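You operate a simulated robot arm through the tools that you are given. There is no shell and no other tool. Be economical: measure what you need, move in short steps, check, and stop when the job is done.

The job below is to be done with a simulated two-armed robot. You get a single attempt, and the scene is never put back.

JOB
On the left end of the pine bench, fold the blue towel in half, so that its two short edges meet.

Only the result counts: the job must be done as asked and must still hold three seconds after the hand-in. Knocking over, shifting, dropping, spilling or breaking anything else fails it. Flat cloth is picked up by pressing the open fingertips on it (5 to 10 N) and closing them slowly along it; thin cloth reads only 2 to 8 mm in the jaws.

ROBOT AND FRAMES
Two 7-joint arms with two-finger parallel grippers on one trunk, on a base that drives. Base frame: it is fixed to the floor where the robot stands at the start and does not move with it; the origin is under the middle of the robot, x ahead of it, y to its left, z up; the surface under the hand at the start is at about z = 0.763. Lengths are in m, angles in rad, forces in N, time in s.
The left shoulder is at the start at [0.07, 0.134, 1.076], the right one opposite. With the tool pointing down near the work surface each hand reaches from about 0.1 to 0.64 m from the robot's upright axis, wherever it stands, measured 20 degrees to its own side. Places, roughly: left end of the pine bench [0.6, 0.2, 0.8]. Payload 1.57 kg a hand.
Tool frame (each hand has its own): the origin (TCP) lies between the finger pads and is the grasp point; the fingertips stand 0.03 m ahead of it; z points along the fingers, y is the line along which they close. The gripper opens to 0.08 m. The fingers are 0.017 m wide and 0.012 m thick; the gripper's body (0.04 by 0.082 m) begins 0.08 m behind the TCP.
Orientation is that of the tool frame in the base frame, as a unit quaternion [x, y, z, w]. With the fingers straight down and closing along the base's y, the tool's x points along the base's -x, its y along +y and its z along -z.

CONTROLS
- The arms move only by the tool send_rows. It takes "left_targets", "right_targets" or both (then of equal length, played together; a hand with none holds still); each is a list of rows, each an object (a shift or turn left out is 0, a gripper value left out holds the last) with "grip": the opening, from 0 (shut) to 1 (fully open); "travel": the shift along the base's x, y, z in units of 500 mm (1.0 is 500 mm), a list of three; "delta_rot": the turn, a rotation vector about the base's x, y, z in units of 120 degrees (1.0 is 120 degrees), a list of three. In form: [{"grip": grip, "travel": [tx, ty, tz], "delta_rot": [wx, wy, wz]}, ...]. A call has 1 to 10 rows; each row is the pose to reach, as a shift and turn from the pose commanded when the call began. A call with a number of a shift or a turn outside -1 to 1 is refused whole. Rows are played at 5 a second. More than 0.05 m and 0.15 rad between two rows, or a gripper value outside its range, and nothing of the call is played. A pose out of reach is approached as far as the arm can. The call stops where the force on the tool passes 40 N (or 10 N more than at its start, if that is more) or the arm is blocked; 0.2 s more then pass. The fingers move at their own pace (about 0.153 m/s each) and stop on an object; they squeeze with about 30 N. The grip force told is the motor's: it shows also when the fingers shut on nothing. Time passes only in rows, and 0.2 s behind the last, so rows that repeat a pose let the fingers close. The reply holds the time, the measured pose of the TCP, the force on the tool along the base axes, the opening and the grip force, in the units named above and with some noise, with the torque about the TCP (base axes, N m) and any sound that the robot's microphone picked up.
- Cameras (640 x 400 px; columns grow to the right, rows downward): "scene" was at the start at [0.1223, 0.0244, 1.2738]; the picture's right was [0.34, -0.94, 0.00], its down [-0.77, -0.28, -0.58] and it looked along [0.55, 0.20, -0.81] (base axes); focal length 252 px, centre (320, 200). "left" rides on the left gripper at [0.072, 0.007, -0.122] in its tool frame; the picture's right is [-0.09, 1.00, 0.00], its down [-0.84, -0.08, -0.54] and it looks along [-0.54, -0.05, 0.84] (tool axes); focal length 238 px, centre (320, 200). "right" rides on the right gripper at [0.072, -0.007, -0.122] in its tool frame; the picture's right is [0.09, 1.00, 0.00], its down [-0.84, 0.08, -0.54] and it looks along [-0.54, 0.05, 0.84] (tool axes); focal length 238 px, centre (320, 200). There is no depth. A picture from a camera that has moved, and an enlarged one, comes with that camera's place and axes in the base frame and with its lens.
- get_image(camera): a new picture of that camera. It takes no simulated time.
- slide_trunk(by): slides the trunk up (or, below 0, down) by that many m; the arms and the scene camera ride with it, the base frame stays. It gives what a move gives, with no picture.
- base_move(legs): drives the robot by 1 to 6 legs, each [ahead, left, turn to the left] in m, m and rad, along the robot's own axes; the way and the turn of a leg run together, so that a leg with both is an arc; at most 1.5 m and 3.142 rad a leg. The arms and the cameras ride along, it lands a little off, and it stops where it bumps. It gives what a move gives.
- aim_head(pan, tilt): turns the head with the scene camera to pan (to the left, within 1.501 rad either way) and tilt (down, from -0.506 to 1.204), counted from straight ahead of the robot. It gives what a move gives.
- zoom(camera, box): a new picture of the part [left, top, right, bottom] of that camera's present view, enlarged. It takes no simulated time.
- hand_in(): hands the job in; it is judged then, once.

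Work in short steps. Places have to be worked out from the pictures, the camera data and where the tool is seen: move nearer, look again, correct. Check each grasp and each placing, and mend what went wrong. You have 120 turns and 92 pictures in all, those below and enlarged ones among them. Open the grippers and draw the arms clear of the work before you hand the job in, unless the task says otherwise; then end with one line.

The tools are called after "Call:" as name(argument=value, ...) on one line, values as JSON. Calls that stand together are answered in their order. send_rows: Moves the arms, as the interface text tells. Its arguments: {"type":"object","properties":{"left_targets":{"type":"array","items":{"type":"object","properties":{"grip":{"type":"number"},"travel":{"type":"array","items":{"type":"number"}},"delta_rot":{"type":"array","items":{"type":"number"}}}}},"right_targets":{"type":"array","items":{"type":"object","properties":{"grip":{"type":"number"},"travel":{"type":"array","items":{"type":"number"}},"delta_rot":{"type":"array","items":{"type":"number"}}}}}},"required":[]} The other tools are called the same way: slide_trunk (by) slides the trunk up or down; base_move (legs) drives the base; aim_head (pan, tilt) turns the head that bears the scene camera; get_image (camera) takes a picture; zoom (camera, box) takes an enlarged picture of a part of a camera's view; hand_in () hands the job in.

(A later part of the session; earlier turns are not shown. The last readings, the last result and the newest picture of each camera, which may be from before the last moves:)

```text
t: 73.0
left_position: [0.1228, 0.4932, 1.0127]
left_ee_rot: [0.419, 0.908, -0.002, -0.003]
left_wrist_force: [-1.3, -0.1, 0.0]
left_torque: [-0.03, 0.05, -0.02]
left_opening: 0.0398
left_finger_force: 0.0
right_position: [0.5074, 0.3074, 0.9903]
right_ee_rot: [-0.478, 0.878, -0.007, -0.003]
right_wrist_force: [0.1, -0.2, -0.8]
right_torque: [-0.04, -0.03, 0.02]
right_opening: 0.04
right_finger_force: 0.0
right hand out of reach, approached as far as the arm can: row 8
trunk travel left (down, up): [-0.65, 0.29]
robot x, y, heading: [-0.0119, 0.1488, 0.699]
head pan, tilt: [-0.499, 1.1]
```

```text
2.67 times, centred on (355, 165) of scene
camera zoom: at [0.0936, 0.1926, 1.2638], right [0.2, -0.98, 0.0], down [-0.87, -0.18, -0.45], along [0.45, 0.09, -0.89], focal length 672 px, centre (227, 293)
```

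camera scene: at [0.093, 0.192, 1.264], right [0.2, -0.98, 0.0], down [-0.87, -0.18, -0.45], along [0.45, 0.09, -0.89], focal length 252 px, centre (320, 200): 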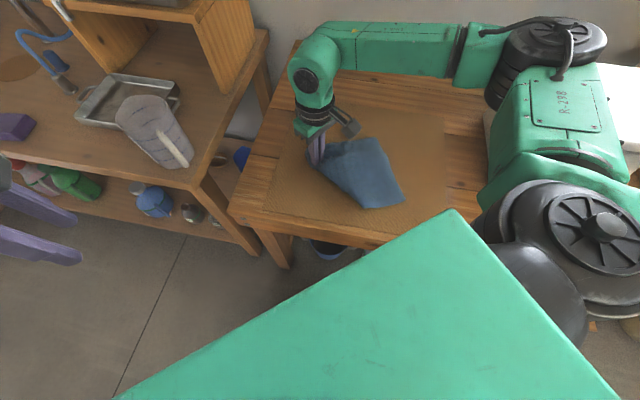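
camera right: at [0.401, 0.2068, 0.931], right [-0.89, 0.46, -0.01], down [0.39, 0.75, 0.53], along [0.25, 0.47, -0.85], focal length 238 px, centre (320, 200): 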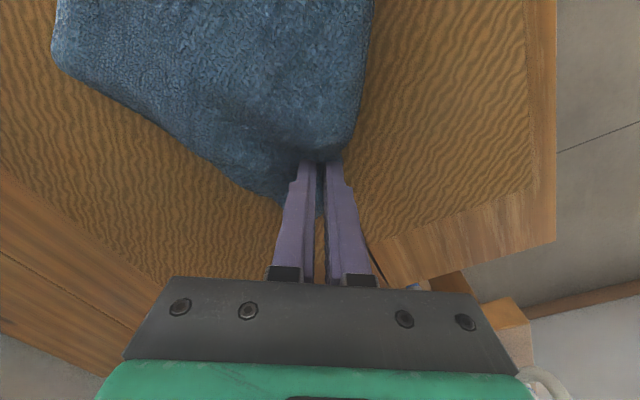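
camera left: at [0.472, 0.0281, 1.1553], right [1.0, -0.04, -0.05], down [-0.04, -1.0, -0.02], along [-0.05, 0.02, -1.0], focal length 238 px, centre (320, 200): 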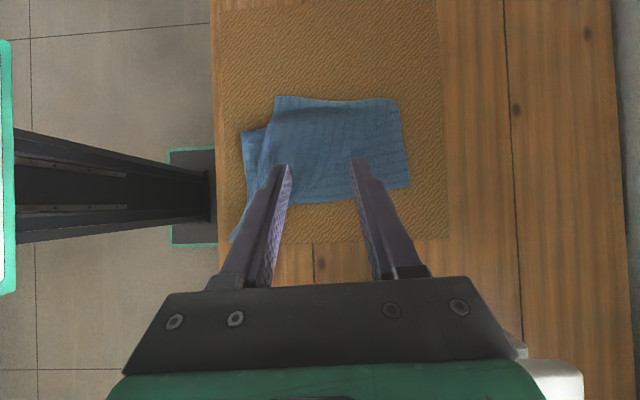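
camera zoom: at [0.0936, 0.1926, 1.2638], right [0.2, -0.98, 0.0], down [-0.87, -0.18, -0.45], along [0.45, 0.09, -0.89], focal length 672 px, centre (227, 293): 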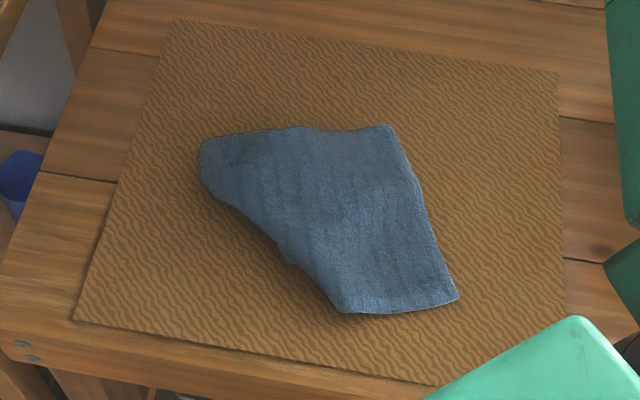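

The towel lies with corners tucked under, but C (bottom right, ≈(.375,.058)) is free. My plan is to grip its right short edge with both hands, lift it so it hangs flat by gravity, then lay it down folded. The right arm reaches that side better with less turn, so I turn back 0.35 rad.

Call:
base_move(legs=[[0, 0, -0.35]])

Call:
send_rows(right_targets=[{"delta_rot": [0, 0, 0.07]}, {"delta_rot": [0, 0, 0.14]}, {"delta_rot": [0, 0, 0.21]}, {"delta_rot": [0, 0, 0.28]}, {"delta_rot": [0, 0, 0.35]}, {"delta_rot": [0, 0, 0.42]}, {"delta_rot": [0, 0, 0.49]}, {"delta_rot": [0, 0, 0.56]}, {"delta_rot": [0, 0, 0.62]}, {"delta_rot": [0, 0, 0.625]}])

Call:
aim_head(pan=-0.2, tilt=1.1)

Call:
get_image(camera="scene")

```text
t: 74.5
left_position: [0.2338, 0.4281, 1.0116]
left_ee_rot: [0.57, 0.822, -0.001, -0.004]
left_wrist_force: [-0.5, -0.4, 0.0]
left_torque: [0.03, 0.02, -0.03]
left_opening: 0.04
left_finger_force: 0.1
right_position: [0.5316, 0.1214, 0.9904]
right_ee_rot: [-0.318, 0.948, -0.007, -0.004]
right_wrist_force: [-0.9, -0.3, 0.1]
right_torque: [-0.01, -0.05, 0.03]
right_opening: 0.0399
right_finger_force: 0.0
trunk travel left (down, up): [-0.65, 0.29]
robot x, y, heading: [-0.0083, 0.1487, 0.348]
head pan, tilt: [-0.499, 1.1]
```

```text
t: 76.7
left_position: [0.2333, 0.4274, 1.0122]
left_ee_rot: [0.57, 0.821, -0.001, -0.004]
left_wrist_force: [-0.2, -0.1, -0.6]
left_torque: [0.01, -0.05, -0.01]
left_opening: 0.0399
left_finger_force: 0.0
right_position: [0.2232, 0.1716, 0.9948]
right_ee_rot: [0.827, -0.562, 0.008, -0.001]
right_wrist_force: [-0.1, 0.1, -0.1]
right_torque: [0.01, -0.01, 0.0]
right_opening: 0.0401
right_finger_force: 0.2
right hand out of reach, approached as far as the arm can: row 1, 2, 3, 4, 5, 6, 7, 8, 9, 10
trunk travel left (down, up): [-0.65, 0.29]
robot x, y, heading: [-0.0113, 0.1506, 0.343]
head pan, tilt: [-0.499, 1.1]
```

```text
t: 77.5
left_position: [0.2337, 0.4268, 1.0118]
left_ee_rot: [0.571, 0.821, -0.002, -0.005]
left_wrist_force: [-0.2, 0.4, 0.3]
left_torque: [0.01, 0.01, 0.03]
left_opening: 0.04
left_finger_force: 0.0
right_position: [0.2246, 0.1716, 0.9945]
right_ee_rot: [0.827, -0.563, 0.008, -0.001]
right_wrist_force: [0.4, -0.1, 0.3]
right_torque: [0.0, 0.01, 0.02]
right_opening: 0.0399
right_finger_force: 0.1
trunk travel left (down, up): [-0.65, 0.29]
robot x, y, heading: [-0.0142, 0.1514, 0.346]
head pan, tilt: [-0.201, 1.1]
```

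```text
34 pictures are left
camera scene: at [0.1033, 0.1746, 1.2638], right [0.15, -0.99, 0.0], down [-0.88, -0.13, -0.45], along [0.45, 0.07, -0.89], focal length 252 px, centre (320, 200)
```

scene: 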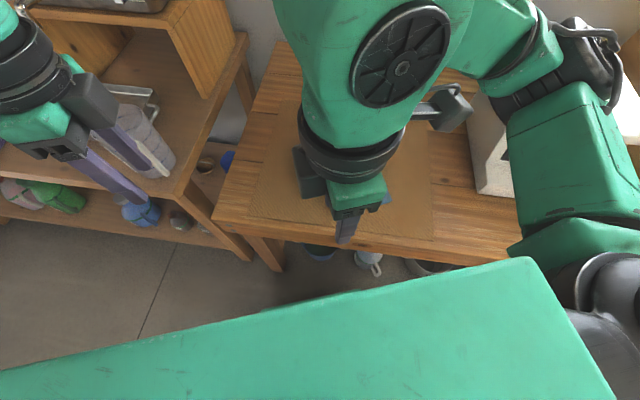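

The 90° yaw badly limits the arm's reach. A better idea is to work at heading 0 with natural hand orientations, and later lay the towel with its short edges parallel to y, i.e. facing the robot. I turn the right hand back to natural first.

Call:
send_rows(right_targets=[{"delta_rot": [0, 0, -0.07]}, {"delta_rot": [0, 0, -0.14]}, {"delta_rot": [0, 0, -0.21]}, {"delta_rot": [0, 0, -0.28]}, {"delta_rot": [0, 0, -0.35]}, {"delta_rot": [0, 0, -0.42]}, {"delta_rot": [0, 0, -0.49]}, {"delta_rot": [0, 0, -0.56]}, {"travel": [0.05, -0.05, 0.05], "delta_rot": [0, 0, -0.62]}, {"travel": [0.1, -0.1, 0.1], "delta_rot": [0, 0, -0.68]}])

Call:
send_rows(right_targets=[{"travel": [0.06, -0.06, 0.03], "delta_rot": [0, 0, -0.05]}, {"travel": [0.1, -0.12, 0.04], "delta_rot": [0, 0, -0.087]}, {"travel": [0.1, -0.19, 0.04], "delta_rot": [0, 0, -0.087]}])

Call:
base_move(legs=[[0, 0, -0.346]])

Call:
aim_head(pan=0.15, tilt=1.0)

Call:
get_image(camera="scene")

```text
t: 79.7
left_position: [0.2337, 0.4271, 1.0119]
left_ee_rot: [0.57, 0.822, 0.0, -0.004]
left_wrist_force: [0.3, -0.2, -0.6]
left_torque: [-0.02, 0.0, -0.03]
left_opening: 0.0401
left_finger_force: 0.0
right_position: [0.2735, 0.1214, 1.0427]
right_ee_rot: [-0.262, 0.965, -0.006, -0.004]
right_wrist_force: [-0.4, 0.1, -1.0]
right_torque: [0.01, 0.0, -0.01]
right_opening: 0.0399
right_finger_force: 0.0
trunk travel left (down, up): [-0.65, 0.29]
robot x, y, heading: [-0.0105, 0.1484, 0.345]
head pan, tilt: [-0.201, 1.1]
```

```text
t: 80.5
left_position: [0.2322, 0.4262, 1.0135]
left_ee_rot: [0.57, 0.822, -0.001, -0.004]
left_wrist_force: [0.4, -1.0, 0.6]
left_torque: [0.0, -0.01, -0.02]
left_opening: 0.0399
left_finger_force: 0.0
right_position: [0.323, 0.0252, 1.0623]
right_ee_rot: [-0.175, 0.984, -0.004, -0.005]
right_wrist_force: [-0.5, -0.7, 0.1]
right_torque: [0.03, -0.05, 0.02]
right_opening: 0.0399
right_finger_force: 0.1
trunk travel left (down, up): [-0.65, 0.29]
robot x, y, heading: [-0.0125, 0.1498, 0.345]
head pan, tilt: [-0.201, 1.1]
```

```text
t: 82.0
left_position: [0.3137, 0.3268, 1.0104]
left_ee_rot: [0.704, 0.71, -0.001, -0.005]
left_wrist_force: [-0.4, 0.1, 0.9]
left_torque: [0.0, 0.02, -0.02]
left_opening: 0.0397
left_finger_force: 0.0
right_position: [0.2639, -0.0799, 1.0614]
right_ee_rot: [-0.001, 1.0, -0.004, -0.006]
right_wrist_force: [-0.2, -0.7, -0.3]
right_torque: [0.0, 0.01, 0.02]
right_opening: 0.0397
right_finger_force: 0.0
trunk travel left (down, up): [-0.65, 0.29]
robot x, y, heading: [-0.0117, 0.1475, -0.001]
head pan, tilt: [-0.201, 1.1]
```

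```text
t: 82.8
left_position: [0.3144, 0.3271, 1.0108]
left_ee_rot: [0.704, 0.711, -0.001, -0.004]
left_wrist_force: [0.1, -0.6, 0.3]
left_torque: [0.01, -0.01, -0.03]
left_opening: 0.0399
left_finger_force: 0.1
right_position: [0.2621, -0.0796, 1.0619]
right_ee_rot: [0.0, 1.0, -0.004, -0.006]
right_wrist_force: [0.4, 0.6, 0.4]
right_torque: [0.01, 0.0, 0.0]
right_opening: 0.0399
right_finger_force: 0.1
trunk travel left (down, up): [-0.65, 0.29]
robot x, y, heading: [-0.0106, 0.1492, -0.001]
head pan, tilt: [0.15, 1.0]
```

```text
33 pictures are left
camera scene: at [0.1127, 0.1585, 1.2704], right [0.15, -0.99, 0.0], down [-0.83, -0.12, -0.54], along [0.53, 0.08, -0.84], focal length 252 px, centre (320, 200)
```

scene: 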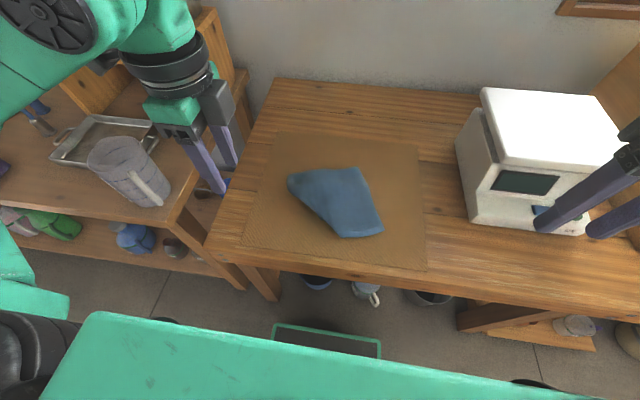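

C is visible at the towel's near-right. I move the right hand over it with a natural orientation.

Call:
send_rows(right_targets=[{"grip": 0.35, "travel": [0.036, 0.048, -0.066]}, {"travel": [0.073, 0.097, -0.132]}, {"travel": [0.11, 0.145, -0.198]}, {"travel": [0.146, 0.194, -0.264]}, {"travel": [0.183, 0.243, -0.33]}, {"travel": [0.22, 0.291, -0.396]}, {"travel": [0.256, 0.34, -0.464]}, {"travel": [0.256, 0.34, -0.484]}])

Call:
get_image(camera="right")

```text
t: 84.6
left_position: [0.3135, 0.3267, 1.0114]
left_ee_rot: [0.704, 0.71, -0.001, -0.004]
left_wrist_force: [0.4, 1.0, -0.3]
left_torque: [0.0, -0.01, -0.04]
left_opening: 0.0398
left_finger_force: 0.1
right_position: [0.3899, 0.0895, 0.8205]
right_ee_rot: [-0.001, 1.0, -0.004, -0.006]
right_wrist_force: [-0.6, -0.2, 0.2]
right_torque: [-0.01, 0.04, -0.01]
right_opening: 0.028
right_finger_force: 0.1
trunk travel left (down, up): [-0.65, 0.29]
robot x, y, heading: [-0.0071, 0.1486, -0.002]
head pan, tilt: [0.15, 1.0]
```

```text
32 pictures are left
camera right: at [0.3212, 0.0855, 0.944], right [-0.09, 1.0, -0.01], down [0.84, 0.08, 0.53], along [0.53, 0.04, -0.85], focal length 238 px, centre (320, 200)
```

right: 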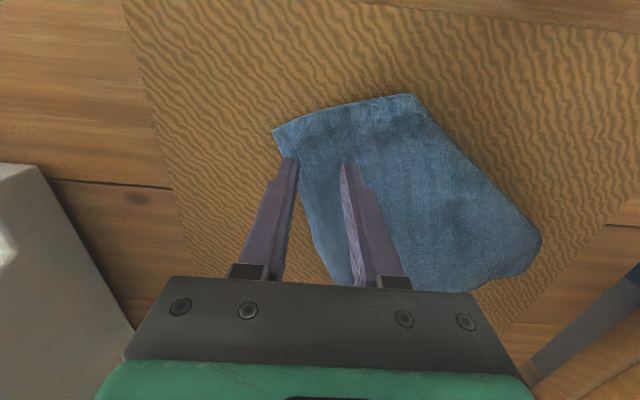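

I shift slightly inward and press down.

Call:
send_rows(right_targets=[{"travel": [-0.012, 0.016, 0]}, {"travel": [-0.012, 0.016, -0.014]}, {"travel": [-0.012, 0.016, -0.026]}, {"travel": [-0.012, 0.016, -0.036]}, {"travel": [-0.012, 0.016, -0.036]}])

```text
t: 85.8
left_position: [0.3146, 0.3272, 1.0117]
left_ee_rot: [0.704, 0.71, -0.001, -0.004]
left_wrist_force: [-1.0, 0.3, -0.3]
left_torque: [0.0, -0.01, 0.01]
left_opening: 0.0398
left_finger_force: 0.0
right_position: [0.3849, 0.0982, 0.7999]
right_ee_rot: [-0.001, 1.0, -0.004, -0.007]
right_wrist_force: [0.1, -0.2, -0.5]
right_torque: [-0.01, 0.0, 0.0]
right_opening: 0.028
right_finger_force: 0.0
trunk travel left (down, up): [-0.65, 0.29]
robot x, y, heading: [-0.0078, 0.1522, -0.003]
head pan, tilt: [0.15, 1.0]
```

Call:
send_rows(right_targets=[{"travel": [0, 0, -0.004]}, {"travel": [0, 0, -0.007]}, {"travel": [0, 0, -0.007]}])

```text
t: 86.6
left_position: [0.3136, 0.3272, 1.0106]
left_ee_rot: [0.703, 0.711, -0.001, -0.004]
left_wrist_force: [0.5, -0.1, -0.3]
left_torque: [0.02, -0.01, 0.01]
left_opening: 0.0399
left_finger_force: 0.0
right_position: [0.3846, 0.0991, 0.7974]
right_ee_rot: [-0.001, 1.0, -0.004, -0.006]
right_wrist_force: [0.4, 0.1, 0.4]
right_torque: [0.03, -0.01, 0.0]
right_opening: 0.0279
right_finger_force: 0.1
trunk travel left (down, up): [-0.65, 0.29]
robot x, y, heading: [-0.0083, 0.1486, -0.003]
head pan, tilt: [0.15, 1.0]
```

Call:
send_rows(right_targets=[{"travel": [0, 0, -0.003]}, {"travel": [0, 0, -0.006]}, {"travel": [0, 0, -0.006]}])

```text
t: 87.4
left_position: [0.3134, 0.3281, 1.0125]
left_ee_rot: [0.704, 0.71, 0.0, -0.004]
left_wrist_force: [0.0, 0.0, -0.8]
left_torque: [0.01, -0.02, 0.02]
left_opening: 0.0399
left_finger_force: 0.0
right_position: [0.3846, 0.0999, 0.7973]
right_ee_rot: [-0.001, 1.0, -0.005, -0.006]
right_wrist_force: [1.8, -0.9, 11.7]
right_torque: [0.0, -0.09, 0.03]
right_opening: 0.0282
right_finger_force: 0.2
trunk travel left (down, up): [-0.65, 0.29]
robot x, y, heading: [-0.0125, 0.1479, -0.002]
head pan, tilt: [0.15, 1.0]
```

11.7 N, so I ease up 0.5 mm, close, and lift.

Call:
send_rows(right_targets=[{"grip": 0.28, "travel": [0, 0, 0.001]}, {"grip": 0.21, "travel": [0, 0, 0.001]}, {"grip": 0.14, "travel": [0, 0, 0.001]}, {"grip": 0.07, "travel": [0, 0, 0.001]}, {"grip": 0.0, "travel": [0, 0, 0.001]}, {"grip": 0.0, "travel": [0, 0, 0.001]}, {"travel": [0, 0, 0.08]}, {"travel": [0, 0, 0.17]}, {"travel": [0, 0, 0.26]}, {"travel": [0, 0.0, 0.35]}])

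Call:
send_rows(right_targets=[{"travel": [0, 0, 0.08]}, {"travel": [0, 0, 0.16]}, {"travel": [0, 0, 0.24]}, {"travel": [0, 0.0, 0.32]}, {"travel": [0, 0.0, 0.32]}])

Call:
get_image(camera="scene")

Call:
get_image(camera="left")

```text
t: 89.6
left_position: [0.3135, 0.328, 1.012]
left_ee_rot: [0.704, 0.71, -0.001, -0.004]
left_wrist_force: [-0.3, 0.2, -0.6]
left_torque: [-0.01, 0.03, -0.01]
left_opening: 0.04
left_finger_force: 0.0
right_position: [0.384, 0.0988, 0.9689]
right_ee_rot: [-0.001, 1.0, -0.005, -0.007]
right_wrist_force: [-0.1, 0.1, 0.8]
right_torque: [0.01, 0.01, -0.01]
right_opening: 0.004
right_finger_force: 24.5
trunk travel left (down, up): [-0.65, 0.29]
robot x, y, heading: [-0.0121, 0.1519, 0.002]
head pan, tilt: [0.15, 1.0]
```

```text
t: 90.8
left_position: [0.3157, 0.3258, 1.0112]
left_ee_rot: [0.704, 0.71, 0.0, -0.004]
left_wrist_force: [0.8, -0.3, 0.4]
left_torque: [-0.02, -0.02, 0.01]
left_opening: 0.04
left_finger_force: 0.0
right_position: [0.3848, 0.0986, 1.1309]
right_ee_rot: [-0.001, 1.0, -0.004, -0.007]
right_wrist_force: [0.1, 0.3, 0.5]
right_torque: [0.01, 0.01, -0.01]
right_opening: 0.0039
right_finger_force: 24.8
trunk travel left (down, up): [-0.65, 0.29]
robot x, y, heading: [-0.0093, 0.1493, 0.002]
head pan, tilt: [0.15, 1.0]
```

```text
31 pictures are left
camera scene: at [0.1135, 0.1582, 1.2703], right [0.15, -0.99, 0.0], down [-0.83, -0.12, -0.54], along [0.53, 0.08, -0.84], focal length 252 px, centre (320, 200)
```

scene: 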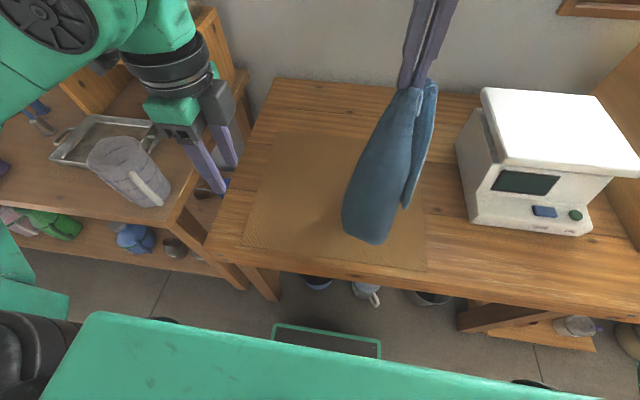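

```text
30 pictures are left
camera left: at [0.322, 0.3989, 1.1338], right [1.0, -0.08, -0.01], down [-0.07, -0.84, 0.54], along [-0.05, -0.54, -0.84], focal length 238 px, centre (320, 200)
```

left: 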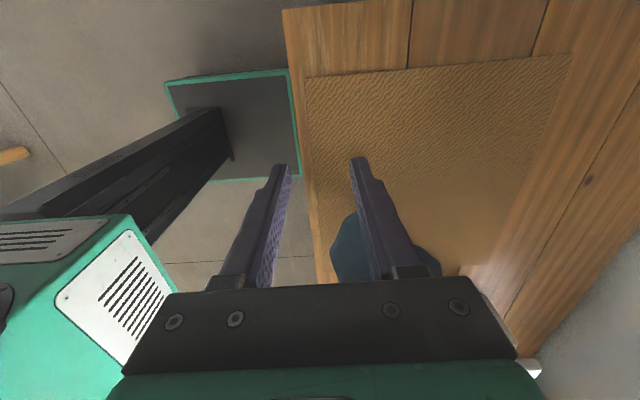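

It's hanging from C. I raise the trunk 8 cm so it hangs free, park the left hand, and then lay the towel along its diagonal: bottom down at the left, moving right as I lower.

Call:
slide_trunk(by=0.08)

Call:
send_rows(left_targets=[{"travel": [-0.06, 0.04, 0]}, {"travel": [-0.12, 0.08, 0]}, {"travel": [-0.18, 0.12, 0]}, {"travel": [-0.22, 0.18, 0]}, {"travel": [-0.24, 0.22, 0]}, {"travel": [-0.24, 0.22, 0]}, {"travel": [-0.24, 0.22, 0]}], right_targets=[{"travel": [0, 0, 0]}, {"travel": [0, 0, 0]}, {"travel": [0.02, 0.09, 0.0]}, {"travel": [0.04, 0.18, 0]}, {"travel": [0.06, 0.27, 0]}, {"travel": [0.08, 0.36, 0]}, {"travel": [0.08, 0.36, 0]}])

Call:
get_image(camera="scene")

```text
t: 92.0
left_position: [0.3145, 0.3277, 1.0911]
left_ee_rot: [0.704, 0.71, 0.0, -0.004]
left_wrist_force: [-0.1, 0.2, 0.7]
left_torque: [0.0, 0.05, -0.03]
left_opening: 0.0401
left_finger_force: 0.0
right_position: [0.3848, 0.0987, 1.2092]
right_ee_rot: [-0.001, 1.0, -0.005, -0.006]
right_wrist_force: [0.0, -0.6, -0.4]
right_torque: [0.01, -0.03, 0.01]
right_opening: 0.0042
right_finger_force: 25.1
trunk travel left (down, up): [-0.73, 0.21]
robot x, y, heading: [-0.0129, 0.1499, -0.0]
head pan, tilt: [0.15, 1.0]
```

```text
t: 93.6
left_position: [0.2849, 0.3459, 1.0909]
left_ee_rot: [0.704, 0.71, 0.0, -0.005]
left_wrist_force: [-0.8, -0.3, 0.2]
left_torque: [0.01, 0.01, -0.01]
left_opening: 0.0398
left_finger_force: 0.1
left hand out of reach, approached as far as the arm can: row 2, 3, 4, 5, 6, 7
right_position: [0.4185, 0.2427, 1.2107]
right_ee_rot: [0.001, 1.0, -0.002, -0.006]
right_wrist_force: [0.1, -0.1, -0.7]
right_torque: [0.04, 0.03, 0.03]
right_opening: 0.0041
right_finger_force: 24.5
right hand out of reach, approached as far as the arm can: row 6, 7
trunk travel left (down, up): [-0.73, 0.21]
robot x, y, heading: [-0.0119, 0.1513, 0.001]
head pan, tilt: [0.15, 1.0]
```

```text
29 pictures are left
camera scene: at [0.113, 0.1571, 1.3504], right [0.15, -0.99, 0.0], down [-0.83, -0.12, -0.54], along [0.53, 0.08, -0.84], focal length 252 px, centre (320, 200)
```

scene: 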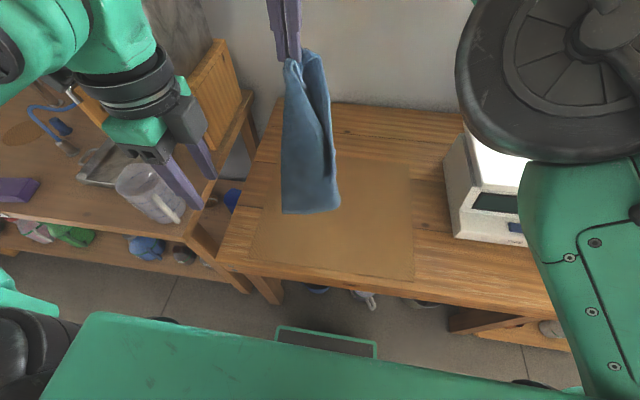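

Now I lay it down, lowering while moving right.

Call:
send_rows(right_targets=[{"travel": [0, 0.04, -0.05]}, {"travel": [0.0, 0.06, -0.12]}, {"travel": [0, 0.03, -0.2]}, {"travel": [0, -0.02, -0.27]}, {"travel": [0, -0.08, -0.34]}, {"travel": [0, -0.14, -0.41]}, {"travel": [0, -0.2, -0.48]}, {"travel": [0, -0.26, -0.55]}, {"travel": [0, -0.33, -0.61]}, {"travel": [0, -0.4, -0.67]}])

Call:
send_rows(right_targets=[{"travel": [0, -0.07, -0.05]}, {"travel": [0, -0.14, -0.1]}, {"travel": [0, -0.19, -0.12]}, {"travel": [0, -0.22, -0.12]}, {"travel": [0, -0.22, -0.12]}])

Call:
get_image(camera="scene")

```text
t: 95.8
left_position: [0.2845, 0.3463, 1.0901]
left_ee_rot: [0.704, 0.711, 0.001, -0.005]
left_wrist_force: [-0.6, 0.4, 0.3]
left_torque: [0.02, -0.02, 0.0]
left_opening: 0.0401
left_finger_force: 0.2
right_position: [0.4157, 0.0429, 0.875]
right_ee_rot: [-0.002, 1.0, -0.003, -0.006]
right_wrist_force: [0.7, -0.9, 0.9]
right_torque: [0.04, 0.01, -0.01]
right_opening: 0.0038
right_finger_force: 24.7
trunk travel left (down, up): [-0.73, 0.21]
robot x, y, heading: [-0.0111, 0.1533, 0.003]
head pan, tilt: [0.15, 1.0]
```

```text
t: 97.0
left_position: [0.2838, 0.3477, 1.0896]
left_ee_rot: [0.704, 0.71, -0.001, -0.003]
left_wrist_force: [0.3, 0.8, -0.1]
left_torque: [0.03, -0.01, -0.02]
left_opening: 0.0398
left_finger_force: 0.1
right_position: [0.4158, -0.0665, 0.8148]
right_ee_rot: [-0.001, 1.0, -0.004, -0.006]
right_wrist_force: [0.2, 0.4, -0.6]
right_torque: [0.02, -0.02, 0.02]
right_opening: 0.0039
right_finger_force: 24.6
trunk travel left (down, up): [-0.73, 0.21]
robot x, y, heading: [-0.0061, 0.1477, -0.001]
head pan, tilt: [0.15, 1.0]
```

```text
28 pictures are left
camera scene: at [0.1129, 0.1589, 1.3504], right [0.15, -0.99, 0.0], down [-0.83, -0.13, -0.54], along [0.53, 0.08, -0.84], focal length 252 px, centre (320, 200)
```

scene: 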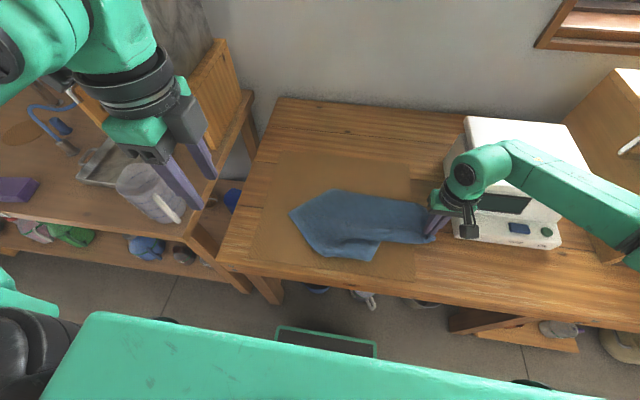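

Call:
zoom(camera="scene", box=[270, 160, 460, 280])

```text
3.33 times, centred on (365, 220) of scene
camera zoom: at [0.1129, 0.1589, 1.3504], right [0.15, -0.99, 0.0], down [-0.83, -0.13, -0.54], along [0.53, 0.08, -0.84], focal length 840 px, centre (170, 133)
```

zoom: 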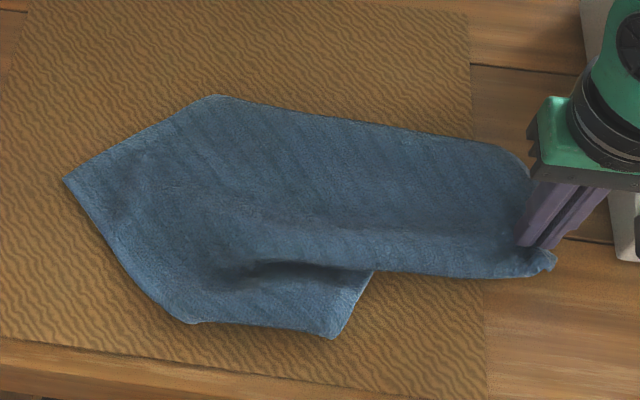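

The towel now shows two free corners of the same short edge: A at about (.423,.29) and D at about (.325,.072), with edge length matching 0.26 m. I'll grip A with the left hand and D with the right and hang it from that short edge. I release C first and lower the trunk.

Call:
send_rows(right_targets=[{"travel": [0, 0, -0.012]}, {"grip": 0.3, "travel": [0, 0, -0.012]}, {"grip": 0.5, "travel": [0, 0, 0.0]}, {"travel": [0, 0, 0.08]}, {"travel": [0, 0, 0.17]}, {"travel": [-0.03, 0.03, 0.25]}, {"travel": [-0.08, 0.08, 0.3]}, {"travel": [-0.13, 0.15, 0.3]}, {"travel": [-0.165, 0.23, 0.3]}, {"travel": [-0.165, 0.31, 0.3]}], left_targets=[{}, {}, {}, {"delta_rot": [0, 0, 0.07]}, {"delta_rot": [0, 0, 0.14]}, {"delta_rot": [0, 0, 0.21]}, {"delta_rot": [0, 0, 0.28]}, {"delta_rot": [0, 0, 0.35]}, {"delta_rot": [0, 0, 0.4]}, {"delta_rot": [0, 0, 0.4]}])

Call:
slide_trunk(by=-0.08)

Call:
get_image(camera="right")

```text
t: 99.2
left_position: [0.2857, 0.3502, 1.0893]
left_ee_rot: [0.354, 0.935, -0.004, -0.003]
left_wrist_force: [0.6, -0.4, -0.3]
left_torque: [-0.01, 0.03, -0.02]
left_opening: 0.04
left_finger_force: 0.0
right_position: [0.3349, 0.0902, 0.9646]
right_ee_rot: [0.0, 1.0, -0.006, -0.007]
right_wrist_force: [-0.4, -0.8, 0.1]
right_torque: [-0.01, 0.0, 0.0]
right_opening: 0.04
right_finger_force: 0.0
trunk travel left (down, up): [-0.73, 0.21]
robot x, y, heading: [-0.0109, 0.1516, 0.001]
head pan, tilt: [0.15, 1.0]
```

```text
t: 100.3
left_position: [0.2845, 0.3491, 1.0109]
left_ee_rot: [0.354, 0.935, -0.002, -0.004]
left_wrist_force: [0.5, 0.3, -0.3]
left_torque: [0.0, -0.01, 0.03]
left_opening: 0.04
left_finger_force: 0.0
right_position: [0.3345, 0.0889, 0.8854]
right_ee_rot: [-0.001, 1.0, -0.005, -0.006]
right_wrist_force: [-0.7, -0.5, -0.7]
right_torque: [0.01, 0.02, -0.02]
right_opening: 0.0399
right_finger_force: 0.1
trunk travel left (down, up): [-0.65, 0.29]
robot x, y, heading: [-0.0116, 0.1452, 0.004]
head pan, tilt: [0.15, 1.0]
```

```text
26 pictures are left
camera right: at [0.2661, 0.0838, 1.0091], right [-0.09, 1.0, -0.01], down [0.84, 0.08, 0.53], along [0.53, 0.04, -0.85], focal length 238 px, centre (320, 200)
```

right: 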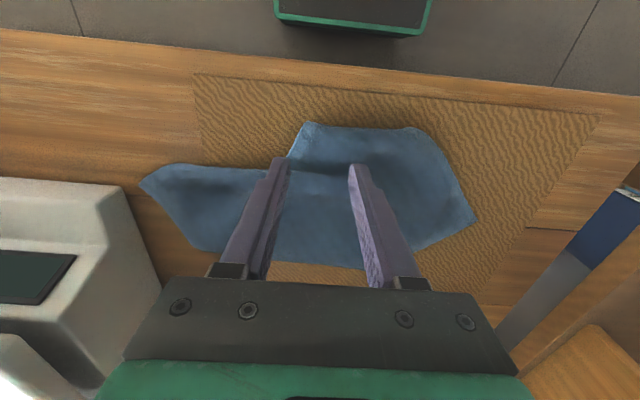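

D(.327,.072) and A(.428,.29) are confirmed. I lower both hands toward their corners.

Call:
send_rows(right_targets=[{"grip": 0.35, "travel": [0.005, 0.022, -0.03]}, {"travel": [0.005, 0.022, -0.06]}, {"travel": [0.005, 0.022, -0.09]}, {"travel": [0.005, 0.022, -0.11]}, {"travel": [0.005, 0.022, -0.13]}, {"travel": [0.005, 0.022, -0.146]}, {"travel": [0.005, 0.022, -0.146]}], left_targets=[{"grip": 0.35, "travel": [0.042, -0.029, -0.06]}, {"travel": [0.084, -0.058, -0.12]}, {"travel": [0.127, -0.086, -0.18]}, {"travel": [0.169, -0.115, -0.24]}, {"travel": [0.211, -0.143, -0.3]}, {"travel": [0.253, -0.172, -0.362]}, {"travel": [0.253, -0.172, -0.362]}])

Call:
get_image(camera="left")

Call:
get_image(camera="right")

```text
t: 101.9
left_position: [0.4106, 0.2622, 0.8301]
left_ee_rot: [0.354, 0.935, -0.002, -0.003]
left_wrist_force: [0.6, 0.1, -0.1]
left_torque: [0.0, -0.03, 0.01]
left_opening: 0.0278
left_finger_force: 0.2
right_position: [0.3391, 0.1004, 0.8128]
right_ee_rot: [-0.001, 1.0, -0.005, -0.006]
right_wrist_force: [-1.5, -0.8, 0.3]
right_torque: [0.03, -0.04, 0.01]
right_opening: 0.0281
right_finger_force: 0.0
trunk travel left (down, up): [-0.65, 0.29]
robot x, y, heading: [-0.0053, 0.1572, -0.002]
head pan, tilt: [0.15, 1.0]
```

```text
25 pictures are left
camera left: at [0.362, 0.3157, 0.9522], right [0.73, 0.69, -0.01], down [0.58, -0.61, 0.54], along [0.36, -0.4, -0.84], focal length 238 px, centre (320, 200)
```

left: 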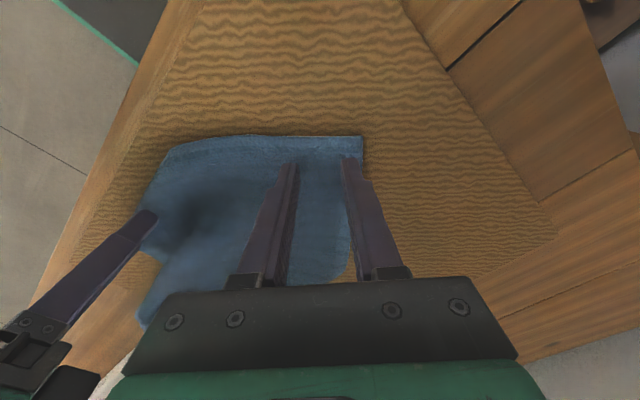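

```text
24 pictures are left
camera right: at [0.2686, 0.0956, 0.9359], right [-0.09, 1.0, -0.01], down [0.84, 0.08, 0.53], along [0.53, 0.04, -0.85], focal length 238 px, centre (320, 200)
```

right: 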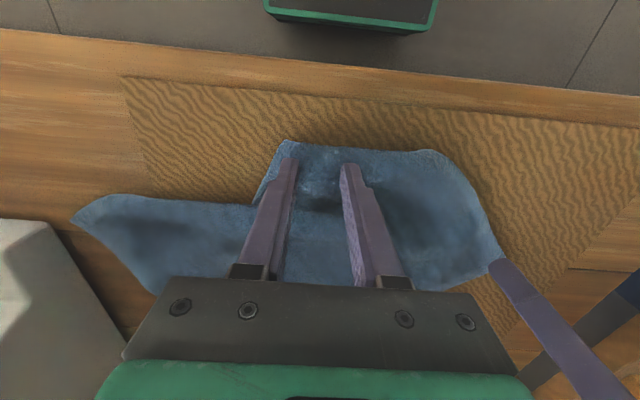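

Both are well placed. I make small corrections and lower both close to contact.

Call:
send_rows(right_targets=[{"travel": [-0.004, 0.006, -0.006]}, {"travel": [-0.004, 0.006, -0.014]}, {"travel": [-0.004, 0.006, -0.022]}, {"travel": [-0.004, 0.006, -0.027]}, {"travel": [-0.004, 0.006, -0.027]}], left_targets=[{"travel": [-0.007, 0.007, -0.016]}, {"travel": [-0.007, 0.007, -0.032]}, {"travel": [-0.007, 0.007, -0.046]}, {"travel": [-0.007, 0.007, -0.059]}, {"travel": [-0.007, 0.007, -0.061]}])

```text
t: 103.1
left_position: [0.4069, 0.2656, 0.7984]
left_ee_rot: [0.355, 0.935, -0.003, -0.004]
left_wrist_force: [0.1, -0.5, 0.1]
left_torque: [0.0, -0.01, 0.04]
left_opening: 0.0279
left_finger_force: 0.0
right_position: [0.3355, 0.1036, 0.7986]
right_ee_rot: [-0.001, 1.0, -0.004, -0.005]
right_wrist_force: [1.9, -0.9, 10.0]
right_torque: [-0.01, -0.05, 0.0]
right_opening: 0.0274
right_finger_force: 0.1
trunk travel left (down, up): [-0.65, 0.29]
robot x, y, heading: [-0.0113, 0.1487, -0.001]
head pan, tilt: [0.15, 1.0]
```

The right hand is at 10 N already and the left isn't touching yet. I lower the left further.

Call:
send_rows(left_targets=[{"travel": [0, 0, -0.003]}, {"travel": [0, 0, -0.006]}, {"travel": [0, 0, -0.006]}], right_targets=[{"travel": [0, 0, 0.001]}, {"travel": [0, 0, 0.001]}, {"travel": [0, 0, 0.001]}])

```text
t: 103.9
left_position: [0.4073, 0.2654, 0.7972]
left_ee_rot: [0.354, 0.935, -0.002, -0.003]
left_wrist_force: [-0.7, -1.1, 6.0]
left_torque: [-0.05, 0.02, 0.01]
left_opening: 0.028
left_finger_force: 0.0
right_position: [0.336, 0.1034, 0.7997]
right_ee_rot: [-0.001, 1.0, -0.005, -0.006]
right_wrist_force: [1.5, 0.7, 6.9]
right_torque: [0.06, -0.07, 0.02]
right_opening: 0.0277
right_finger_force: 0.0
trunk travel left (down, up): [-0.65, 0.29]
robot x, y, heading: [-0.0104, 0.1493, 0.005]
head pan, tilt: [0.15, 1.0]
```

Both press at 6–7 N, so I close both slowly.

Call:
send_rows(left_targets=[{"grip": 0.29, "travel": [0, 0, -0.001]}, {"grip": 0.23, "travel": [0, 0, -0.001]}, {"grip": 0.17, "travel": [0, 0, -0.001]}, {"grip": 0.11, "travel": [0, 0, -0.001]}, {"grip": 0.05, "travel": [0, 0, -0.001]}, {"grip": 0, "travel": [0, 0, -0.001]}, {"grip": 0, "travel": [0, 0, -0.001]}], right_targets=[{"grip": 0.29}, {"grip": 0.23}, {"grip": 0.17}, {"grip": 0.11}, {"grip": 0.05}, {"grip": 0}, {"grip": 0}])

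```text
t: 105.5
left_position: [0.4067, 0.2664, 0.7957]
left_ee_rot: [0.354, 0.935, -0.002, -0.003]
left_wrist_force: [0.1, 0.2, 10.8]
left_torque: [-0.06, -0.03, 0.04]
left_opening: 0.0036
left_finger_force: 24.3
right_position: [0.3343, 0.1022, 0.799]
right_ee_rot: [-0.001, 1.0, -0.004, -0.006]
right_wrist_force: [0.0, 0.2, 5.9]
right_torque: [-0.01, -0.04, 0.0]
right_opening: 0.0054
right_finger_force: 25.8
trunk travel left (down, up): [-0.65, 0.29]
robot x, y, heading: [-0.0103, 0.1444, -0.006]
head pan, tilt: [0.15, 1.0]
```

Both corners are gripped (3.6 and 5.4 mm). I lift both together and turn the left hand so the edge lines up with y.

Call:
send_rows(left_targets=[{"travel": [-0.005, 0.0, 0.07], "delta_rot": [0, 0, 0.035]}, {"travel": [-0.01, -0.002, 0.14], "delta_rot": [0, 0, 0.07]}, {"travel": [-0.016, -0.004, 0.21], "delta_rot": [0, 0, 0.105]}, {"travel": [-0.022, -0.007, 0.28], "delta_rot": [0, 0, 0.14]}, {"travel": [-0.027, -0.01, 0.35], "delta_rot": [0, 0, 0.175]}, {"travel": [-0.033, -0.013, 0.42], "delta_rot": [0, 0, 0.21]}, {"travel": [-0.038, -0.015, 0.49], "delta_rot": [0, 0, 0.245]}, {"travel": [-0.043, -0.017, 0.56], "delta_rot": [0, 0, 0.28]}, {"travel": [-0.049, -0.02, 0.63], "delta_rot": [0, 0, 0.315]}, {"travel": [-0.054, -0.022, 0.69], "delta_rot": [0, 0, 0.346]}], right_targets=[{"travel": [0.009, -0.005, 0.07]}, {"travel": [0.018, -0.01, 0.14]}, {"travel": [0.027, -0.016, 0.21]}, {"travel": [0.036, -0.021, 0.28]}, {"travel": [0.045, -0.027, 0.35]}, {"travel": [0.054, -0.032, 0.42]}, {"travel": [0.063, -0.038, 0.49]}, {"travel": [0.072, -0.043, 0.56]}, {"travel": [0.081, -0.049, 0.62]}, {"travel": [0.09, -0.054, 0.68]}])

Call:
get_image(camera="scene")

```text
t: 107.7
left_position: [0.3787, 0.2558, 1.1399]
left_ee_rot: [-0.001, 1.0, -0.004, -0.001]
left_wrist_force: [0.1, -0.1, 0.1]
left_torque: [0.02, 0.0, -0.01]
left_opening: 0.0035
left_finger_force: 24.2
right_position: [0.3805, 0.0752, 1.1398]
right_ee_rot: [0.0, 1.0, -0.005, -0.005]
right_wrist_force: [0.5, -0.4, -0.2]
right_torque: [0.02, -0.02, 0.05]
right_opening: 0.0052
right_finger_force: 25.3
trunk travel left (down, up): [-0.65, 0.29]
robot x, y, heading: [-0.0066, 0.1493, -0.001]
head pan, tilt: [0.15, 1.0]
```

```text
23 pictures are left
camera scene: at [0.1108, 0.1583, 1.2705], right [0.15, -0.99, 0.0], down [-0.83, -0.13, -0.54], along [0.54, 0.08, -0.84], focal length 252 px, centre (320, 200)
```

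scene: 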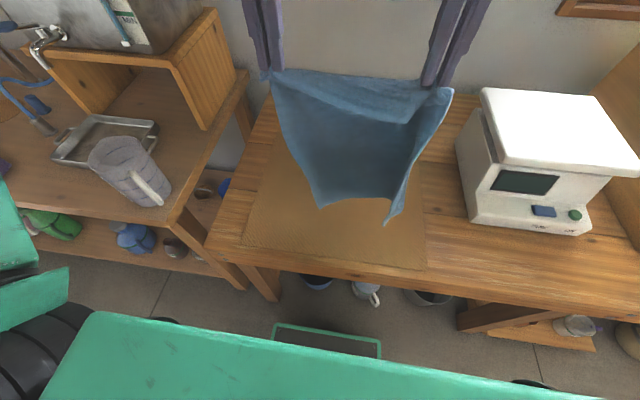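

Excellent: it hangs fully unfurled from short edge A–D. The edge sits on the near (−x) side of the fingers, so the ideal fold is to touch the bottom edge down near x≈.35, lay half the towel away from me, then bring the held edge back over it. First I stretch slightly and shift nearer.

Call:
send_rows(left_targets=[{"travel": [-0.03, 0.012, 0.02]}, {"travel": [-0.06, 0.02, 0.02]}, {"travel": [-0.075, 0.02, 0.02]}, {"travel": [-0.075, 0.02, 0.01]}, {"travel": [-0.075, 0.02, 0.0]}, {"travel": [-0.075, 0.02, -0.02]}], right_targets=[{"travel": [-0.03, -0.012, 0.02]}, {"travel": [-0.06, -0.02, 0.02]}, {"travel": [-0.075, -0.02, 0.02]}, {"travel": [-0.075, -0.02, 0.01]}, {"travel": [-0.075, -0.02, 0.0]}, {"travel": [-0.075, -0.02, -0.02]}])

Call:
get_image(camera="scene")

```text
t: 109.1
left_position: [0.3444, 0.2652, 1.1295]
left_ee_rot: [0.0, 1.0, -0.003, -0.001]
left_wrist_force: [-0.9, -6.9, -0.1]
left_torque: [-0.26, 0.02, -0.1]
left_opening: 0.0034
left_finger_force: 24.1
right_position: [0.3441, 0.0661, 1.1286]
right_ee_rot: [-0.001, 1.0, -0.005, -0.007]
right_wrist_force: [0.5, 6.8, -0.1]
right_torque: [0.2, -0.03, -0.03]
right_opening: 0.0057
right_finger_force: 25.8
trunk travel left (down, up): [-0.65, 0.29]
robot x, y, heading: [-0.0135, 0.1498, -0.003]
head pan, tilt: [0.15, 1.0]
```

```text
22 pictures are left
camera scene: at [0.1135, 0.1586, 1.2703], right [0.15, -0.99, 0.0], down [-0.83, -0.13, -0.54], along [0.53, 0.08, -0.84], focal length 252 px, centre (320, 200)
```

scene: 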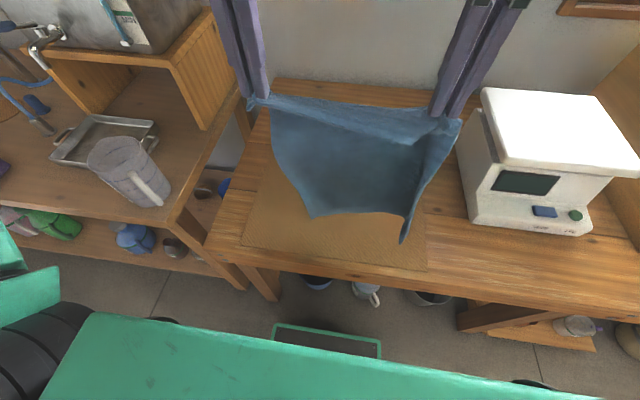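

The edge is taut (7 N). Now I lay the lower half: move away and down together, easing tension slightly.

Call:
send_rows(left_targets=[{"travel": [0.0, -0.008, -0.03]}, {"travel": [0.05, -0.008, -0.085]}, {"travel": [0.11, -0.008, -0.14]}, {"travel": [0.17, -0.008, -0.2]}, {"travel": [0.23, -0.008, -0.26]}, {"travel": [0.29, -0.008, -0.31]}, {"travel": [0.34, -0.008, -0.35]}], right_targets=[{"travel": [0.0, 0.008, -0.03]}, {"travel": [0.05, 0.008, -0.085]}, {"travel": [0.11, 0.008, -0.14]}, {"travel": [0.17, 0.008, -0.2]}, {"travel": [0.23, 0.008, -0.26]}, {"travel": [0.29, 0.008, -0.31]}, {"travel": [0.34, 0.008, -0.35]}])

Call:
get_image(camera="scene")

```text
t: 110.7
left_position: [0.5154, 0.2629, 0.9534]
left_ee_rot: [0.0, 1.0, -0.004, -0.004]
left_wrist_force: [-0.4, -1.7, -0.6]
left_torque: [-0.06, 0.03, -0.06]
left_opening: 0.0036
left_finger_force: 24.0
right_position: [0.5151, 0.0708, 0.9519]
right_ee_rot: [-0.001, 1.0, -0.004, -0.006]
right_wrist_force: [0.8, 1.3, 0.3]
right_torque: [0.04, 0.0, -0.02]
right_opening: 0.0051
right_finger_force: 25.6
trunk travel left (down, up): [-0.65, 0.29]
robot x, y, heading: [-0.0136, 0.1505, 0.0]
head pan, tilt: [0.15, 1.0]
```

```text
21 pictures are left
camera scene: at [0.1149, 0.1586, 1.2702], right [0.15, -0.99, 0.0], down [-0.83, -0.13, -0.54], along [0.53, 0.08, -0.84], focal length 252 px, centre (320, 200)
```

scene: 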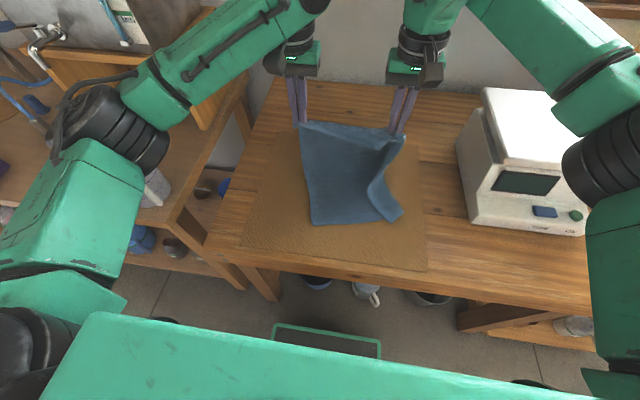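

Call:
zoom(camera="scene", box=[270, 90, 440, 250])

```text
2.50 times, centred on (355, 170) of scene
camera zoom: at [0.1149, 0.1586, 1.2702], right [0.15, -0.99, 0.0], down [-0.83, -0.13, -0.54], along [0.53, 0.08, -0.84], focal length 630 px, centre (232, 275)
```

zoom: 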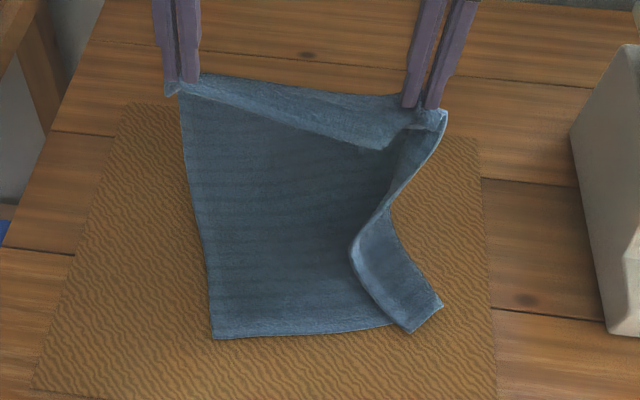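

The right long edge is curled over because the right pinch caught a doubled spot near D. I'll lift it back up, lay the whole towel flat along x, straighten the curl, and re-grip cleanly before the final fold. First I reverse the lay-down.

Call:
send_rows(left_targets=[{"travel": [-0.05, 0, 0.05]}, {"travel": [-0.11, 0, 0.11]}, {"travel": [-0.17, 0, 0.17]}, {"travel": [-0.23, 0.0, 0.23]}, {"travel": [-0.29, 0.0, 0.29]}, {"travel": [-0.34, 0.0, 0.34]}, {"travel": [-0.38, 0, 0.36]}], right_targets=[{"travel": [-0.05, 0, 0.05]}, {"travel": [-0.11, 0, 0.11]}, {"travel": [-0.17, 0, 0.17]}, {"travel": [-0.23, 0.0, 0.23]}, {"travel": [-0.29, 0.0, 0.29]}, {"travel": [-0.34, 0.0, 0.34]}, {"travel": [-0.38, 0, 0.36]}])

Call:
base_move(legs=[[0.042, 0, 0]])

Call:
send_rows(left_targets=[{"travel": [-0.04, 0, 0.0]}, {"travel": [-0.08, 0, 0.0]}, {"travel": [-0.11, 0, 0.0]}, {"travel": [-0.11, 0, -0.02]}, {"travel": [-0.11, 0, -0.04]}], right_targets=[{"travel": [-0.04, 0, 0.0]}, {"travel": [-0.08, 0, 0.0]}, {"travel": [-0.11, 0, 0.0]}, {"travel": [-0.11, 0, -0.02]}, {"travel": [-0.11, 0, -0.04]}])

```text
t: 112.3
left_position: [0.3217, 0.2616, 1.1349]
left_ee_rot: [-0.001, 1.0, -0.003, -0.002]
left_wrist_force: [-1.1, -1.5, 0.0]
left_torque: [-0.07, -0.03, -0.07]
left_opening: 0.0035
left_finger_force: 24.3
right_position: [0.3205, 0.0681, 1.1328]
right_ee_rot: [0.0, 1.0, -0.005, -0.006]
right_wrist_force: [0.1, 2.2, -0.2]
right_torque: [0.12, -0.01, 0.01]
right_opening: 0.005
right_finger_force: 25.6
trunk travel left (down, up): [-0.65, 0.29]
robot x, y, heading: [-0.0094, 0.1465, -0.001]
head pan, tilt: [0.15, 1.0]
```

```text
t: 113.2
left_position: [0.3614, 0.2608, 1.1357]
left_ee_rot: [-0.001, 1.0, -0.003, -0.001]
left_wrist_force: [0.1, -2.1, -0.6]
left_torque: [-0.05, 0.0, -0.09]
left_opening: 0.0035
left_finger_force: 24.7
right_position: [0.3611, 0.0699, 1.1359]
right_ee_rot: [-0.001, 1.0, -0.005, -0.004]
right_wrist_force: [0.6, 2.7, -0.5]
right_torque: [0.08, -0.04, -0.01]
right_opening: 0.005
right_finger_force: 25.2
trunk travel left (down, up): [-0.65, 0.29]
robot x, y, heading: [0.0279, 0.1459, -0.001]
head pan, tilt: [0.15, 1.0]
```

```text
t: 114.4
left_position: [0.3109, 0.2619, 1.1156]
left_ee_rot: [-0.001, 1.0, -0.004, -0.002]
left_wrist_force: [-0.1, -1.8, -0.8]
left_torque: [-0.05, -0.02, -0.05]
left_opening: 0.0035
left_finger_force: 25.0
right_position: [0.3101, 0.0694, 1.1134]
right_ee_rot: [-0.001, 1.0, -0.004, -0.006]
right_wrist_force: [0.2, 2.5, -0.7]
right_torque: [0.11, -0.01, -0.01]
right_opening: 0.005
right_finger_force: 25.3
trunk travel left (down, up): [-0.65, 0.29]
robot x, y, heading: [0.0317, 0.1508, -0.001]
head pan, tilt: [0.15, 1.0]
```

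Now I lay the full length out away from me.

Call:
send_rows(left_targets=[{"travel": [0.05, 0, -0.06]}, {"travel": [0.11, 0, -0.12]}, {"travel": [0.175, 0, -0.185]}, {"travel": [0.24, 0.0, -0.25]}, {"travel": [0.305, 0.0, -0.315]}, {"travel": [0.37, 0.0, -0.38]}, {"travel": [0.435, 0.0, -0.44]}, {"travel": [0.5, 0, -0.5]}, {"travel": [0.56, 0, -0.555]}, {"travel": [0.615, 0, -0.605]}], right_targets=[{"travel": [0.05, 0, -0.06]}, {"travel": [0.11, 0, -0.12]}, {"travel": [0.175, 0, -0.185]}, {"travel": [0.24, 0.0, -0.25]}, {"travel": [0.305, 0.0, -0.315]}, {"travel": [0.37, 0.0, -0.38]}, {"travel": [0.435, 0.0, -0.44]}, {"travel": [0.5, 0, -0.5]}, {"travel": [0.56, 0, -0.555]}, {"travel": [0.615, 0, -0.6]}])

Call:
zoom(camera="scene", box=[240, 90, 440, 270])

```text
t: 116.6
left_position: [0.6184, 0.2614, 0.8106]
left_ee_rot: [0.001, 1.0, -0.004, -0.003]
left_wrist_force: [0.7, -1.1, -0.9]
left_torque: [-0.04, 0.05, -0.06]
left_opening: 0.0037
left_finger_force: 24.6
right_position: [0.618, 0.0718, 0.8129]
right_ee_rot: [-0.002, 1.0, -0.006, -0.006]
right_wrist_force: [-0.2, 1.0, 0.1]
right_torque: [0.08, 0.03, -0.04]
right_opening: 0.005
right_finger_force: 25.4
trunk travel left (down, up): [-0.65, 0.29]
robot x, y, heading: [0.031, 0.1522, -0.002]
head pan, tilt: [0.15, 1.0]
```

```text
2.22 times, centred on (340, 180) of scene
camera zoom: at [0.156, 0.1597, 1.2702], right [0.15, -0.99, 0.0], down [-0.83, -0.13, -0.54], along [0.53, 0.08, -0.84], focal length 560 px, centre (276, 244)
```

zoom: 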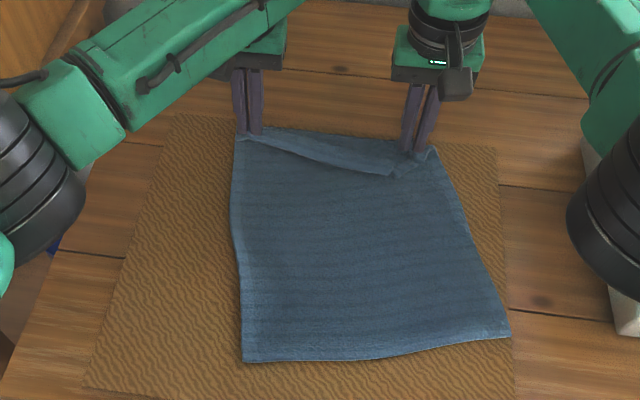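

The curl undid itself and the towel is almost flat: near edge B(.338,.218)–C(.404,−.032). The held far edge can now be swung straight back over onto the near edge, where the pinch lies naturally. I do that with a slight turn to match the towel's tilt, and stop just above.

Call:
send_rows(left_targets=[{"travel": [-0.013, -0.003, 0.08], "delta_rot": [0, 0, 0.012]}, {"travel": [-0.05, -0.013, 0.153], "delta_rot": [0, 0, 0.025]}, {"travel": [-0.108, -0.029, 0.21], "delta_rot": [0, 0, 0.037]}, {"travel": [-0.181, -0.048, 0.247], "delta_rot": [0, 0, 0.049]}, {"travel": [-0.263, -0.07, 0.26], "delta_rot": [0, 0, 0.062]}, {"travel": [-0.345, -0.092, 0.247], "delta_rot": [0, 0, 0.074]}, {"travel": [-0.418, -0.111, 0.21], "delta_rot": [0, 0, 0.086]}, {"travel": [-0.476, -0.127, 0.153], "delta_rot": [0, 0, 0.098]}, {"travel": [-0.513, -0.137, 0.09], "delta_rot": [0, 0, 0.111]}, {"travel": [-0.526, -0.14, 0.05], "delta_rot": [0, 0, 0.123]}], right_targets=[{"travel": [-0.009, -0.003, 0.08], "delta_rot": [0, 0, 0.012]}, {"travel": [-0.035, -0.013, 0.153], "delta_rot": [0, 0, 0.025]}, {"travel": [-0.075, -0.027, 0.21], "delta_rot": [0, 0, 0.037]}, {"travel": [-0.126, -0.046, 0.247], "delta_rot": [0, 0, 0.049]}, {"travel": [-0.183, -0.066, 0.26], "delta_rot": [0, 0, 0.062]}, {"travel": [-0.24, -0.086, 0.247], "delta_rot": [0, 0, 0.074]}, {"travel": [-0.291, -0.105, 0.21], "delta_rot": [0, 0, 0.086]}, {"travel": [-0.331, -0.119, 0.153], "delta_rot": [0, 0, 0.098]}, {"travel": [-0.357, -0.129, 0.09], "delta_rot": [0, 0, 0.111]}, {"travel": [-0.366, -0.132, 0.05], "delta_rot": [0, 0, 0.123]}])

Call:
zoom(camera="scene", box=[260, 110, 460, 270])

```text
t: 118.8
left_position: [0.3544, 0.1912, 0.8384]
left_ee_rot: [-0.129, 0.992, -0.004, -0.001]
left_wrist_force: [2.7, -8.1, -0.2]
left_torque: [-0.23, -0.04, -0.1]
left_opening: 0.0037
left_finger_force: 24.2
right_position: [0.4336, 0.0037, 0.8388]
right_ee_rot: [-0.13, 0.992, -0.005, -0.006]
right_wrist_force: [-3.2, 8.9, 0.3]
right_torque: [0.26, 0.07, -0.08]
right_opening: 0.0054
right_finger_force: 25.3
trunk travel left (down, up): [-0.65, 0.29]
robot x, y, heading: [0.0337, 0.1506, 0.001]
head pan, tilt: [0.15, 1.0]
```

```text
2.50 times, centred on (360, 190) of scene
camera zoom: at [0.1546, 0.1585, 1.2704], right [0.15, -0.99, 0.0], down [-0.83, -0.13, -0.54], along [0.53, 0.08, -0.84], focal length 630 px, centre (220, 225)
```

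zoom: 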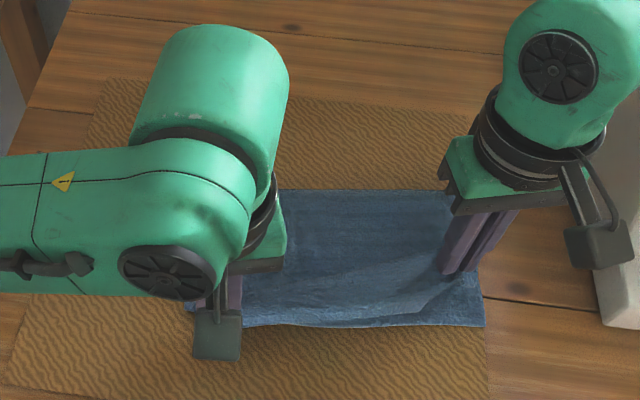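

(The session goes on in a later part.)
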